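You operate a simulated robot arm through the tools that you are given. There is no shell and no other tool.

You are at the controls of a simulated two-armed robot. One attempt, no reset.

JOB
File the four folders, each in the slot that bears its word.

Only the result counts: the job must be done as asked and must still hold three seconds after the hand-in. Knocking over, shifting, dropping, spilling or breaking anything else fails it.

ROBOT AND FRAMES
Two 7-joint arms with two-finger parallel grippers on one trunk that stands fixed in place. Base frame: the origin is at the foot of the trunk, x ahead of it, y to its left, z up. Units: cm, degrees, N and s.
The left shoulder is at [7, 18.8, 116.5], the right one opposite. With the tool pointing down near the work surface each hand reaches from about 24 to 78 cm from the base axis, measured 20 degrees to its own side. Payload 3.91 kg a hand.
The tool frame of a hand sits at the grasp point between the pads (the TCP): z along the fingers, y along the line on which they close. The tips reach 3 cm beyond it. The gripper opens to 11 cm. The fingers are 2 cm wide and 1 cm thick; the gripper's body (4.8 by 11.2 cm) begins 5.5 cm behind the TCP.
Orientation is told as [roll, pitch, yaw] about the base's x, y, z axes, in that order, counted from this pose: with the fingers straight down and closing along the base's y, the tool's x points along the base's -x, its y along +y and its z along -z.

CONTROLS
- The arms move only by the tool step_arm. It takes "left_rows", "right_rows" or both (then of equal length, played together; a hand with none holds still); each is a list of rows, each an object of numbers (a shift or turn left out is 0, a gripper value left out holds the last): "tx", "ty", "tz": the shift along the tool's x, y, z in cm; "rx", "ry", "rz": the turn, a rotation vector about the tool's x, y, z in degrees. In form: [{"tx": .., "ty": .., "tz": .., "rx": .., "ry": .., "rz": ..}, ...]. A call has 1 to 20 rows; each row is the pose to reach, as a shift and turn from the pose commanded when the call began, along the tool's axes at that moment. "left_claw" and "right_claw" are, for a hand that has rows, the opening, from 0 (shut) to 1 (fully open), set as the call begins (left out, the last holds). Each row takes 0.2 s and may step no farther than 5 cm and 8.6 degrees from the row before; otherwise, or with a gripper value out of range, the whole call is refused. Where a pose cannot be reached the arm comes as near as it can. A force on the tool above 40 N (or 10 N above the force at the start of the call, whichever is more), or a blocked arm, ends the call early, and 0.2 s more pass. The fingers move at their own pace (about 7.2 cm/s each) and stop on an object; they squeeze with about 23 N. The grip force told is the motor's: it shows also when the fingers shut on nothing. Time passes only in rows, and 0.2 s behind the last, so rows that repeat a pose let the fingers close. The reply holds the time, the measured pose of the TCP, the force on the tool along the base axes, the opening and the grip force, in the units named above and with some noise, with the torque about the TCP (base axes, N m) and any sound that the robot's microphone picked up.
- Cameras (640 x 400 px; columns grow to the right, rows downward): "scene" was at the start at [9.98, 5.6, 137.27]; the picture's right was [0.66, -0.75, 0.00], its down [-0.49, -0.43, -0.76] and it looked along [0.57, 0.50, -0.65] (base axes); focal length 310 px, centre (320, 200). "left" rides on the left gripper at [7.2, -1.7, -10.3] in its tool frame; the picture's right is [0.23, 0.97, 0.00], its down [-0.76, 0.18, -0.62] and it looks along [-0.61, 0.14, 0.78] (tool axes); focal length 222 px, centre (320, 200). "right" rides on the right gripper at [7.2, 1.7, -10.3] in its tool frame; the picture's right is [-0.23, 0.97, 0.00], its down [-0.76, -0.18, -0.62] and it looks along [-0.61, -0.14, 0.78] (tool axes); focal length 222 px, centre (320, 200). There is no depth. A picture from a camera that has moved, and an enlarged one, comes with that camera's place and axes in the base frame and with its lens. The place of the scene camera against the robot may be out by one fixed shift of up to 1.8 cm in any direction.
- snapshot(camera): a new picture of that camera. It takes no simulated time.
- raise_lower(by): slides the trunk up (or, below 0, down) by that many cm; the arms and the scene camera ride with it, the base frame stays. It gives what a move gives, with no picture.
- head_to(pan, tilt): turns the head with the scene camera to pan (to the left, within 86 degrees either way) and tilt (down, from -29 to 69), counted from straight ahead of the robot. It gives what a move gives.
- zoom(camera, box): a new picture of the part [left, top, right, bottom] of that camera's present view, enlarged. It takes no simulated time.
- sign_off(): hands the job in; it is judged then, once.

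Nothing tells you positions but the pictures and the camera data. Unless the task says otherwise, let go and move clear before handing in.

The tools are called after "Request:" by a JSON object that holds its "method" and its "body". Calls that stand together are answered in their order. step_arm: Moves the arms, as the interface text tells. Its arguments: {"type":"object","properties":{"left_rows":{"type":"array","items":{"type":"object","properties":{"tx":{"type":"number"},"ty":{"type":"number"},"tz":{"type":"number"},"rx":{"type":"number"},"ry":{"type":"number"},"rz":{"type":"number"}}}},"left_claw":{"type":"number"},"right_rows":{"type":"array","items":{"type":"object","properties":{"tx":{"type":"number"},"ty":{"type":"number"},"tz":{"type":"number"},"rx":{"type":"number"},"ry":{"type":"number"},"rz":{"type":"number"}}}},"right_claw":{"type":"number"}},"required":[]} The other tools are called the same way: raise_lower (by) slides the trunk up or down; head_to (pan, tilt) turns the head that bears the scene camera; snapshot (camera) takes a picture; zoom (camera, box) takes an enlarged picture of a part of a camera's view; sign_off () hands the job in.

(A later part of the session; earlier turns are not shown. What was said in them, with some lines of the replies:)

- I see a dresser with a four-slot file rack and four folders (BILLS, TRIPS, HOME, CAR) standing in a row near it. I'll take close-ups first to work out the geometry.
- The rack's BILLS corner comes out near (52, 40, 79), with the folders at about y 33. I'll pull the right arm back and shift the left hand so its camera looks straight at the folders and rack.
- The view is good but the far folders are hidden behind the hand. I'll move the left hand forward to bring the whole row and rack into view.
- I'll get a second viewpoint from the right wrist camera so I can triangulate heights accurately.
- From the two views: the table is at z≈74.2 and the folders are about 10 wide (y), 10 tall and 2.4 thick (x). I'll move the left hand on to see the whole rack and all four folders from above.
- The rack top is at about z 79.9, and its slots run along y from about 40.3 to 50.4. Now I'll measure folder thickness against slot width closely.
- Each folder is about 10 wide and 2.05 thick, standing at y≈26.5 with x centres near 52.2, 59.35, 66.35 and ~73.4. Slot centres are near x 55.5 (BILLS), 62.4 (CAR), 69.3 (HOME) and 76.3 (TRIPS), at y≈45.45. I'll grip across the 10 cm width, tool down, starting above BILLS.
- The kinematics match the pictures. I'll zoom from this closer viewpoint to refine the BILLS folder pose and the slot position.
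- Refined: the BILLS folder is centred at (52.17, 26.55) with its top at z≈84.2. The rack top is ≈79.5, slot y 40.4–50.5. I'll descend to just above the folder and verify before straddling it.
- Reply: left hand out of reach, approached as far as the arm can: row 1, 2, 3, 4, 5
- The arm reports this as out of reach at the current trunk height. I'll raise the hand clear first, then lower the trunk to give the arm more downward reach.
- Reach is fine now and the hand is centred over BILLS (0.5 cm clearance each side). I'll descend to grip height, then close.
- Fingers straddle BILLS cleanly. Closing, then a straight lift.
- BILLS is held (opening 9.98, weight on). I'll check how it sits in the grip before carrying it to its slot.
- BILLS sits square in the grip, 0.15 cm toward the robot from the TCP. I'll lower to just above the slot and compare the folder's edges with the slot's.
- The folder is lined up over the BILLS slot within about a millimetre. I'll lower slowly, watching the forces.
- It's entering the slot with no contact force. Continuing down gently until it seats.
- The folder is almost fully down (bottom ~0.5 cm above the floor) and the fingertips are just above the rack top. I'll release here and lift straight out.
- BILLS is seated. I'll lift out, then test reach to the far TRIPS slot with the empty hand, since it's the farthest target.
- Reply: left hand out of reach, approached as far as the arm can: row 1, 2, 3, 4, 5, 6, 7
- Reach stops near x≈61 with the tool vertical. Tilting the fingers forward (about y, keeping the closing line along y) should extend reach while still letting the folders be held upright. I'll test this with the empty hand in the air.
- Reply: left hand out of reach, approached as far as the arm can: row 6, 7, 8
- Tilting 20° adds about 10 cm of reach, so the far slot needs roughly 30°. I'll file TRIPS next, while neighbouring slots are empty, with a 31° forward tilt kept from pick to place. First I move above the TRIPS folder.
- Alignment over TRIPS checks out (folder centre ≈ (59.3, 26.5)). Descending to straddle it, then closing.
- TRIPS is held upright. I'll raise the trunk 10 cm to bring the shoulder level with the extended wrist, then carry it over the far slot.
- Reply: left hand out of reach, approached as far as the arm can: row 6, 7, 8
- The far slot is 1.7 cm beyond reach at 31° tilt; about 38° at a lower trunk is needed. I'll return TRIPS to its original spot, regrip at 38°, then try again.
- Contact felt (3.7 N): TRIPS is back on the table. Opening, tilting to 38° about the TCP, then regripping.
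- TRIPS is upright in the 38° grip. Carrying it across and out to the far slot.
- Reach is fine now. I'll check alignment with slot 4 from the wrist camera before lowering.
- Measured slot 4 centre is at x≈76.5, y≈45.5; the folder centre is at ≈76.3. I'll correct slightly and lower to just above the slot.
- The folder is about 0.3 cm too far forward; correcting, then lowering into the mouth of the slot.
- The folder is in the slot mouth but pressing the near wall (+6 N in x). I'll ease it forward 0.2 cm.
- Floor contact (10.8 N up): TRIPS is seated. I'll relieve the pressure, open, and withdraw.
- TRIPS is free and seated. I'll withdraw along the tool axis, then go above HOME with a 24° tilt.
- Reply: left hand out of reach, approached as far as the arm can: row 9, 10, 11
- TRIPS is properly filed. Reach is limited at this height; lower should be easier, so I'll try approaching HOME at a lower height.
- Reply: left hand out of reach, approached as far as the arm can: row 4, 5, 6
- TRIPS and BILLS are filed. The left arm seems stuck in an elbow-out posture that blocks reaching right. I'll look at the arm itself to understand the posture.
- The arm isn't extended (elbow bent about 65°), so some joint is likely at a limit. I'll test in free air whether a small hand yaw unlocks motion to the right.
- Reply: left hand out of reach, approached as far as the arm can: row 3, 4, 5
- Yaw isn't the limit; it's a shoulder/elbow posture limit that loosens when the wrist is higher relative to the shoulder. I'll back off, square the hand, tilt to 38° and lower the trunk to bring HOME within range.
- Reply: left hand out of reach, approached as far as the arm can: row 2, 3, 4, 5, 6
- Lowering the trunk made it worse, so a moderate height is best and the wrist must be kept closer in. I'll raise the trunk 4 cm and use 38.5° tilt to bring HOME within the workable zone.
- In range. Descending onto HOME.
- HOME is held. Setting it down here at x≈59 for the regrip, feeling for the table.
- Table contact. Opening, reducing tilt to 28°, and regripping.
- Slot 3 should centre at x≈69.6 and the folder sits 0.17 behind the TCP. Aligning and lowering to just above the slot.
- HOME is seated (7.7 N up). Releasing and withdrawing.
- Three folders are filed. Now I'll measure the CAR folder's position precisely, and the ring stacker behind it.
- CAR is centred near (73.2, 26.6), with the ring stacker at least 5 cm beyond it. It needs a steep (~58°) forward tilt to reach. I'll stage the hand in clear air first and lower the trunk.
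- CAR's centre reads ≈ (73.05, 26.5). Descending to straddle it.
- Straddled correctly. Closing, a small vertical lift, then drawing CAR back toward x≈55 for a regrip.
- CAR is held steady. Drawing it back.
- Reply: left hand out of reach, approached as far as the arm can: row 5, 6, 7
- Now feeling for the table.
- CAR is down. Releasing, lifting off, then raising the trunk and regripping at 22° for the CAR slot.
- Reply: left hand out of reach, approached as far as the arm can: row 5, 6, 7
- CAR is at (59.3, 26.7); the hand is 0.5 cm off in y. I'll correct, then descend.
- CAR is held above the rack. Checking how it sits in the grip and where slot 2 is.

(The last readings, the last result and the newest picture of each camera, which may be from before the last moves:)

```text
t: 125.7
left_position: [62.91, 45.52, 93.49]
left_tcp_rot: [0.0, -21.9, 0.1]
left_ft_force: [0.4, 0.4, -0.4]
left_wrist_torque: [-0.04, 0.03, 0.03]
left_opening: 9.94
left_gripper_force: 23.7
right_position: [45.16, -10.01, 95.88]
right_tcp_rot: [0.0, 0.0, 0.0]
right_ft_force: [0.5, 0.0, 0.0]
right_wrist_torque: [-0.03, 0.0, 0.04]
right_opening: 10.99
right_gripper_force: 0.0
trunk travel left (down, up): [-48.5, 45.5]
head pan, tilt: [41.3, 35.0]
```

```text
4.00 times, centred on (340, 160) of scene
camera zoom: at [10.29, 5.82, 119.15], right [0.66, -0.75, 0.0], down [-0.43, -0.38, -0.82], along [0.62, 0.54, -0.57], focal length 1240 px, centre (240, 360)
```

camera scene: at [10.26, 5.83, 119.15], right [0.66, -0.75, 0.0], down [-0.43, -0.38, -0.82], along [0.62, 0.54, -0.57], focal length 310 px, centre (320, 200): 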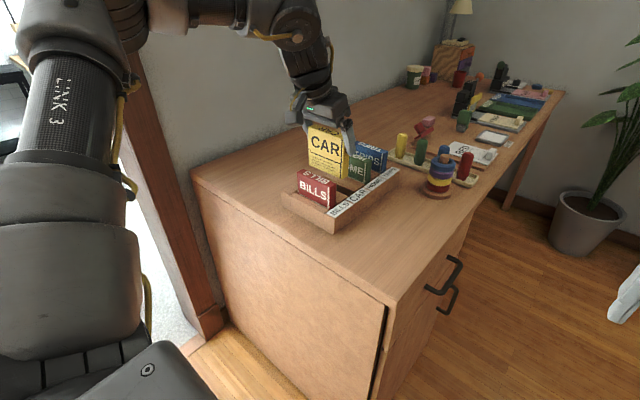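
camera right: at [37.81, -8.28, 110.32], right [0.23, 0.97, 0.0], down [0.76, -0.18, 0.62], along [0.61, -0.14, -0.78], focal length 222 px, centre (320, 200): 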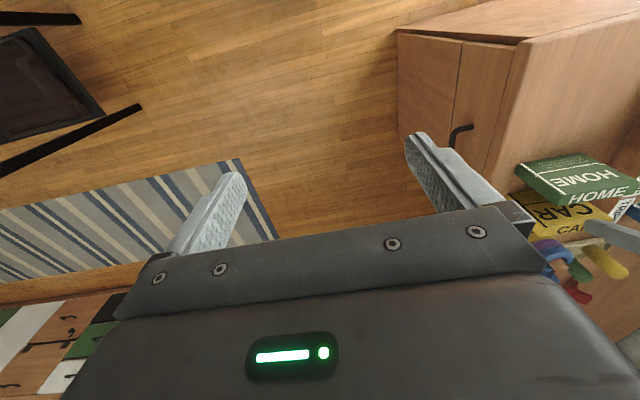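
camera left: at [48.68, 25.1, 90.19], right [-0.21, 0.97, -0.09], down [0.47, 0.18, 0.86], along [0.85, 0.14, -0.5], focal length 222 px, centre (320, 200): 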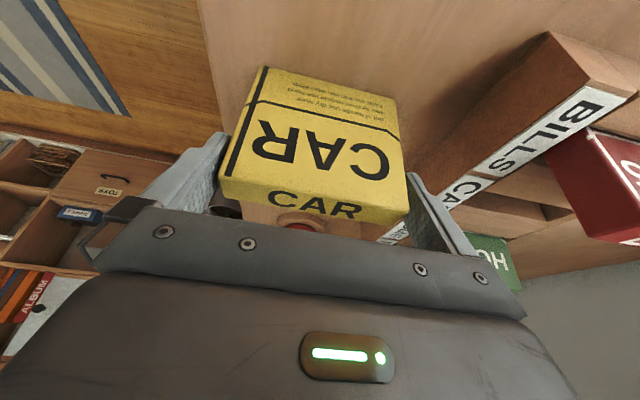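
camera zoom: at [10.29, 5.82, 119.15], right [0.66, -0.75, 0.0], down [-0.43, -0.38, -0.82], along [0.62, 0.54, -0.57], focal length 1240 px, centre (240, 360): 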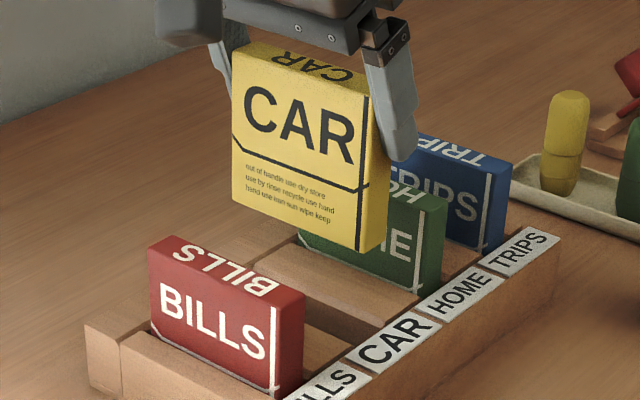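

The folder centre is about 0.15–0.2 ahead of the TCP, so the TCP should be at x≈62.5. Aligning and lowering to just above slot 2.

Request:
{"method": "step_arm", "body": {"left_rows": [{"tx": 0.7, "tz": 0.9}, {"tx": 1.2, "tz": 2.0}, {"tx": 1.7, "tz": 3.2}, {"tx": 2.18, "tz": 4.3}, {"tx": 2.18, "tz": 4.3}, {"tx": 2.18, "tz": 4.3}]}}

Request:
{"method": "zoom", "body": {"camera": "left", "box": [200, 20, 440, 170]}}

Request:
{"method": "zoom", "body": {"camera": "scene", "box": [290, 120, 390, 210]}}

```text
t: 127.1
left_position: [62.47, 45.61, 88.61]
left_tcp_rot: [0.0, -21.9, 0.1]
left_ft_force: [-0.1, -0.1, -1.0]
left_wrist_torque: [0.01, 0.0, 0.01]
left_opening: 9.93
left_gripper_force: 23.1
right_position: [45.07, -9.95, 95.89]
right_tcp_rot: [-0.1, 0.0, -0.1]
right_ft_force: [-0.1, 0.8, -0.5]
right_wrist_torque: [0.01, 0.01, 0.0]
right_opening: 11.0
right_gripper_force: 0.0
trunk travel left (down, up): [-48.5, 45.5]
head pan, tilt: [41.3, 35.0]
```

```text
2.67 times, centred on (320, 95) of left
camera zoom: at [51.9, 43.95, 95.47], right [-0.21, 0.97, -0.09], down [0.47, 0.18, 0.86], along [0.85, 0.14, -0.5], focal length 592 px, centre (320, 480)
```

zoom: 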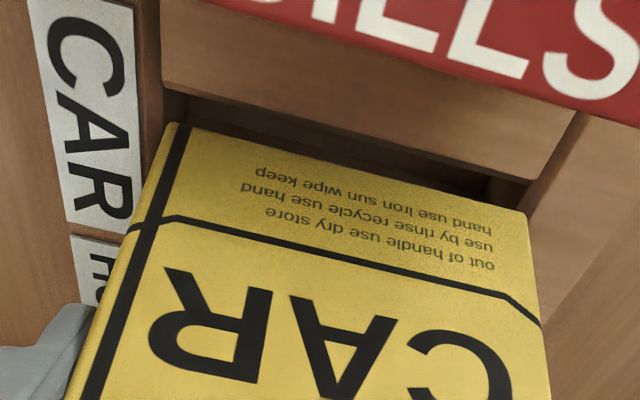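

```text
4.44 times, centred on (340, 165) of scene
camera zoom: at [10.28, 5.85, 119.15], right [0.66, -0.75, 0.0], down [-0.43, -0.38, -0.82], along [0.62, 0.54, -0.57], focal length 1378 px, centre (231, 356)
```

zoom: 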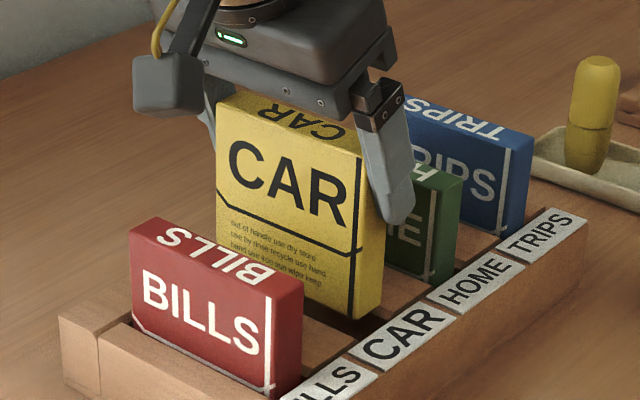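

Request:
{"method": "step_arm", "body": {"left_rows": [{"ty": -0.08, "tx": 0.17, "tz": 0.42}, {"ty": -0.08, "tx": 0.34, "tz": 0.84}, {"ty": -0.08, "tx": 0.5, "tz": 1.25}, {"ty": -0.08, "tx": 0.674, "tz": 1.67}, {"ty": -0.08, "tx": 0.674, "tz": 1.67}]}}

Request:
{"method": "zoom", "body": {"camera": "scene", "box": [290, 120, 390, 210]}}

```text
t: 128.3
left_position: [62.36, 45.59, 86.8]
left_tcp_rot: [0.1, -21.9, 0.1]
left_ft_force: [0.1, 1.0, -0.7]
left_wrist_torque: [0.03, 0.0, 0.05]
left_opening: 9.94
left_gripper_force: 23.6
right_position: [45.08, -9.99, 95.79]
right_tcp_rot: [0.0, 0.1, 0.0]
right_ft_force: [-1.2, 0.4, 0.4]
right_wrist_torque: [-0.02, 0.03, 0.0]
right_opening: 11.0
right_gripper_force: 0.1
trunk travel left (down, up): [-48.5, 45.5]
head pan, tilt: [41.3, 35.0]
```

```text
4.44 times, centred on (340, 165) of scene
camera zoom: at [10.26, 5.83, 119.15], right [0.66, -0.75, 0.0], down [-0.43, -0.38, -0.82], along [0.62, 0.54, -0.57], focal length 1378 px, centre (231, 356)
```

zoom: 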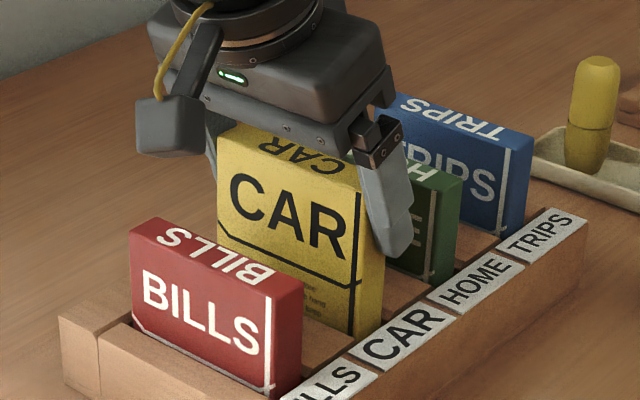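

Sliding in with no contact force. Continuing down in small steps.

Request:
{"method": "step_arm", "body": {"left_rows": [{"tx": 0.2, "tz": 0.5}, {"tx": 0.4, "tz": 1.0}, {"tx": 0.6, "tz": 1.5}, {"tx": 0.82, "tz": 2.04}, {"tx": 0.82, "tz": 2.04}]}}

Request:
{"method": "step_arm", "body": {"left_rows": [{"tx": 0.09, "tz": 0.23}, {"tx": 0.16, "tz": 0.42}, {"tx": 0.2, "tz": 0.5}, {"tx": 0.2, "tz": 0.5}]}}

Request:
{"method": "zoom", "body": {"camera": "scene", "box": [290, 120, 390, 210]}}

```text
t: 129.5
left_position: [62.37, 45.62, 84.56]
left_tcp_rot: [-0.1, -21.9, 0.0]
left_ft_force: [2.2, -0.1, -0.2]
left_wrist_torque: [0.0, -0.15, -0.1]
left_opening: 9.94
left_gripper_force: 22.8
right_position: [45.22, -10.02, 95.82]
right_tcp_rot: [0.0, 0.0, -0.1]
right_ft_force: [0.9, 0.1, 0.1]
right_wrist_torque: [-0.02, -0.03, 0.04]
right_opening: 11.01
right_gripper_force: 0.0
trunk travel left (down, up): [-48.5, 45.5]
head pan, tilt: [41.3, 35.0]
```

```text
t: 130.5
left_position: [62.4, 45.49, 84.06]
left_tcp_rot: [0.0, -22.0, 0.1]
left_ft_force: [5.1, 0.2, 1.8]
left_wrist_torque: [0.11, -0.3, -0.21]
left_opening: 9.92
left_gripper_force: 23.0
right_position: [45.04, -9.91, 95.75]
right_tcp_rot: [0.0, 0.0, 0.0]
right_ft_force: [-0.2, -0.3, -0.1]
right_wrist_torque: [-0.01, -0.01, 0.02]
right_opening: 11.0
right_gripper_force: 0.2
trunk travel left (down, up): [-48.5, 45.5]
head pan, tilt: [41.3, 35.0]
```

```text
4.44 times, centred on (340, 165) of scene
camera zoom: at [10.31, 5.82, 119.15], right [0.66, -0.75, 0.0], down [-0.43, -0.38, -0.82], along [0.62, 0.54, -0.57], focal length 1378 px, centre (231, 356)
```

zoom: 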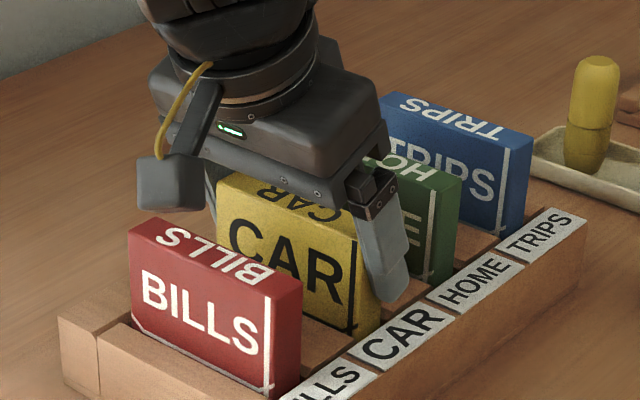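

Slight near-wall contact (5 N). Easing forward 0.15 cm and finishing the last few millimetres.

Request:
{"method": "step_arm", "body": {"left_rows": [{"tx": -0.07, "tz": 0.03}, {"tx": -0.14, "tz": 0.06}, {"tx": -0.14, "tz": 0.06}]}}

Request:
{"method": "step_arm", "body": {"left_rows": [{"tx": 0.05, "tz": 0.12}, {"tx": 0.09, "tz": 0.22}, {"tx": 0.09, "tz": 0.22}]}}

```text
t: 131.3
left_position: [62.5, 45.45, 83.99]
left_tcp_rot: [0.0, -21.9, 0.1]
left_ft_force: [0.1, 0.2, -0.1]
left_wrist_torque: [-0.03, -0.01, 0.02]
left_opening: 9.94
left_gripper_force: 23.3
right_position: [45.21, -9.97, 95.88]
right_tcp_rot: [0.0, 0.0, 0.1]
right_ft_force: [0.0, -0.2, 0.4]
right_wrist_torque: [0.01, -0.01, 0.0]
right_opening: 11.02
right_gripper_force: 0.1
trunk travel left (down, up): [-48.5, 45.5]
head pan, tilt: [41.3, 35.0]
```

```text
t: 132.1
left_position: [62.55, 45.46, 84.04]
left_tcp_rot: [-0.1, -22.1, 0.1]
left_ft_force: [0.9, 2.4, 8.5]
left_wrist_torque: [-0.07, -0.01, 0.02]
left_opening: 9.93
left_gripper_force: 22.9
right_position: [44.86, -10.1, 95.82]
right_tcp_rot: [0.0, -0.1, 0.1]
right_ft_force: [-0.8, 0.0, 0.2]
right_wrist_torque: [0.01, 0.03, -0.01]
right_opening: 10.99
right_gripper_force: 0.0
trunk travel left (down, up): [-48.5, 45.5]
head pan, tilt: [41.3, 35.0]
```

CAR is seated on the slot floor (8.5 N up). Releasing and withdrawing upward.

Request:
{"method": "step_arm", "body": {"left_rows": [{}, {}, {}], "left_claw": 1}}

Request:
{"method": "step_arm", "body": {"left_rows": [{"tx": -0.5, "tz": -1.6}, {"tx": -1.4, "tz": -4.5}, {"tx": -2.2, "tz": -8}, {"tx": -2.2, "tz": -12}, {"tx": -2.2, "tz": -14}]}}

Request:
{"method": "snapshot", "body": {"camera": "scene"}}

Request:
{"method": "zoom", "body": {"camera": "scene", "box": [270, 120, 410, 230]}}

Request:
{"method": "snapshot", "body": {"camera": "left"}}

```text
t: 132.9
left_position: [62.63, 45.41, 83.79]
left_tcp_rot: [0.0, -21.8, 0.1]
left_ft_force: [0.7, 0.0, 1.0]
left_wrist_torque: [0.0, -0.03, 0.02]
left_opening: 11.01
left_gripper_force: 0.0
right_position: [45.07, -9.97, 95.76]
right_tcp_rot: [0.0, 0.0, 0.0]
right_ft_force: [0.1, 0.4, 0.1]
right_wrist_torque: [0.02, -0.02, 0.04]
right_opening: 11.0
right_gripper_force: 0.0
trunk travel left (down, up): [-48.5, 45.5]
head pan, tilt: [41.3, 35.0]
```

```text
t: 134.1
left_position: [59.21, 45.5, 97.6]
left_tcp_rot: [-0.1, -21.9, 0.0]
left_ft_force: [0.5, 0.1, 0.7]
left_wrist_torque: [-0.04, -0.02, 0.05]
left_opening: 11.04
left_gripper_force: 0.1
right_position: [45.09, -9.9, 95.76]
right_tcp_rot: [0.1, 0.0, 0.0]
right_ft_force: [0.1, 0.0, -0.3]
right_wrist_torque: [-0.03, -0.01, 0.01]
right_opening: 11.01
right_gripper_force: 0.1
trunk travel left (down, up): [-48.5, 45.5]
head pan, tilt: [41.3, 35.0]
```

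```text
taken
camera scene: at [10.25, 5.8, 119.15], right [0.66, -0.75, 0.0], down [-0.43, -0.38, -0.82], along [0.62, 0.54, -0.57], focal length 310 px, centre (320, 200)
```

scene: 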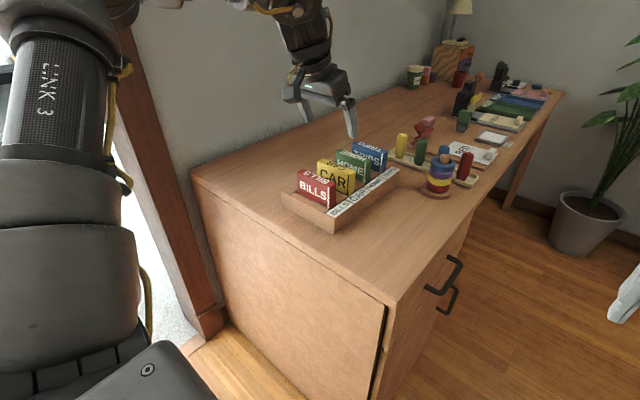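

```text
3.64 times, centred on (340, 175) of scene
camera zoom: at [10.25, 5.8, 119.15], right [0.66, -0.75, 0.0], down [-0.43, -0.38, -0.82], along [0.62, 0.54, -0.57], focal length 1127 px, centre (247, 291)
```

zoom: 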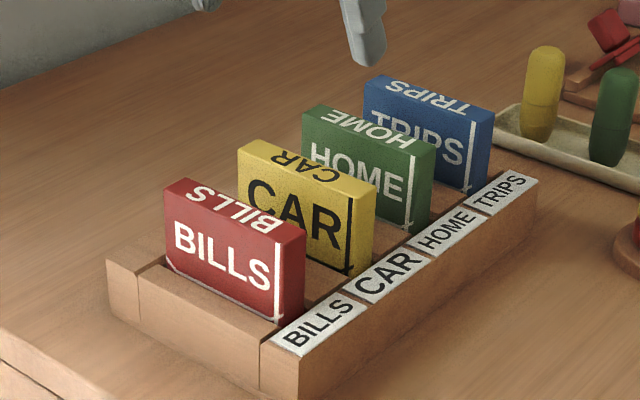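

```text
taken
camera left: at [48.67, 43.76, 104.52], right [-0.21, 0.97, -0.08], down [0.47, 0.18, 0.86], along [0.85, 0.14, -0.5], focal length 222 px, centre (320, 200)
```

left: 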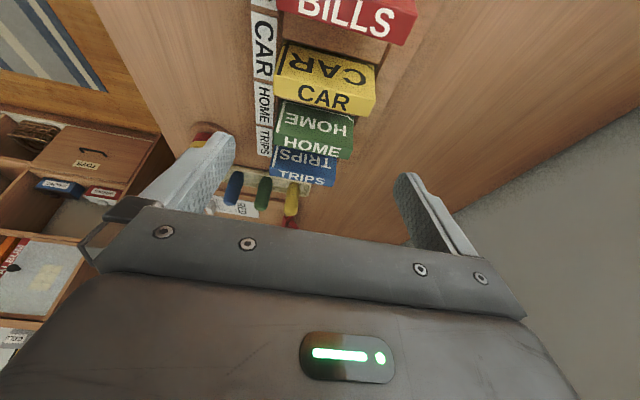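

All four folders stand in their matching slots. I'll move the hand fully clear and take a last look before handing in.

Request:
{"method": "step_arm", "body": {"left_rows": [{"tz": -3}, {"tz": -6, "tx": 2}, {"tz": -8, "tx": 4}, {"tz": -8, "tx": 4}]}}

Request:
{"method": "zoom", "body": {"camera": "scene", "box": [290, 135, 400, 225]}}

Request:
{"method": "zoom", "body": {"camera": "left", "box": [200, 20, 420, 190]}}

```text
t: 135.1
left_position: [52.63, 45.52, 103.38]
left_tcp_rot: [0.0, -21.8, 0.0]
left_ft_force: [-0.7, 0.3, -0.3]
left_wrist_torque: [-0.01, 0.03, 0.02]
left_opening: 11.0
left_gripper_force: 0.1
right_position: [45.03, -9.94, 95.77]
right_tcp_rot: [0.0, -0.1, 0.1]
right_ft_force: [-0.8, 0.3, 0.1]
right_wrist_torque: [0.03, -0.01, 0.04]
right_opening: 11.0
right_gripper_force: 0.0
trunk travel left (down, up): [-48.5, 45.5]
head pan, tilt: [41.3, 35.0]
```

```text
4.44 times, centred on (345, 180) of scene
camera zoom: at [10.33, 5.81, 119.14], right [0.66, -0.75, 0.0], down [-0.43, -0.38, -0.82], along [0.61, 0.54, -0.57], focal length 1378 px, centre (209, 289)
```

zoom: 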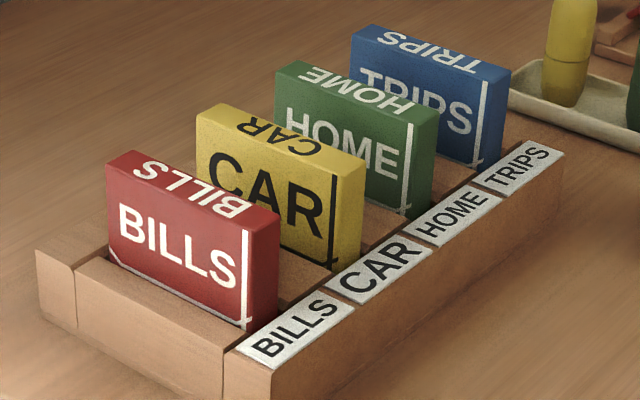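

```text
2.35 times, centred on (310, 105) of left
camera zoom: at [42.0, 43.85, 110.22], right [-0.21, 0.97, -0.08], down [0.47, 0.18, 0.86], along [0.85, 0.14, -0.5], focal length 523 px, centre (344, 424)
```

zoom: 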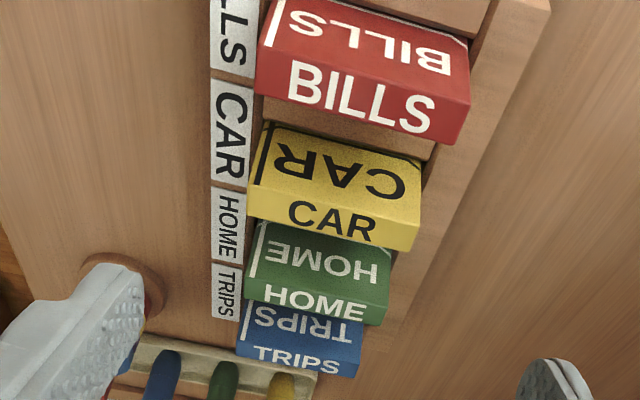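

All four folders (BILLS, CAR, HOME, TRIPS) are upright and seated in their own slots, everything else is undisturbed, and both hands are clear. Handing in.

Request:
{"method": "sign_off", "body": {}}

```text
The job is handed in.
```

All four folders are filed: BILLS, CAR, HOME and TRIPS each stand upright in the slot bearing their word. I handed the job in. The hand-in only returned a confirmation, so I don't have the judged result.

- **Seating:** TRIPS, HOME and CAR were lowered until I felt the slot floor. BILLS was released about half a centimetre above the floor, and in the last pictures it sits at about the same height as the others.
- **Regrips:** TRIPS, HOME and CAR were each set down on the table once to change the grip. The arm could not reach both their pick and place positions at a single tilt.
- **Surroundings:** I saw nothing else moved or knocked over, and both hands were clear and empty at hand-in.
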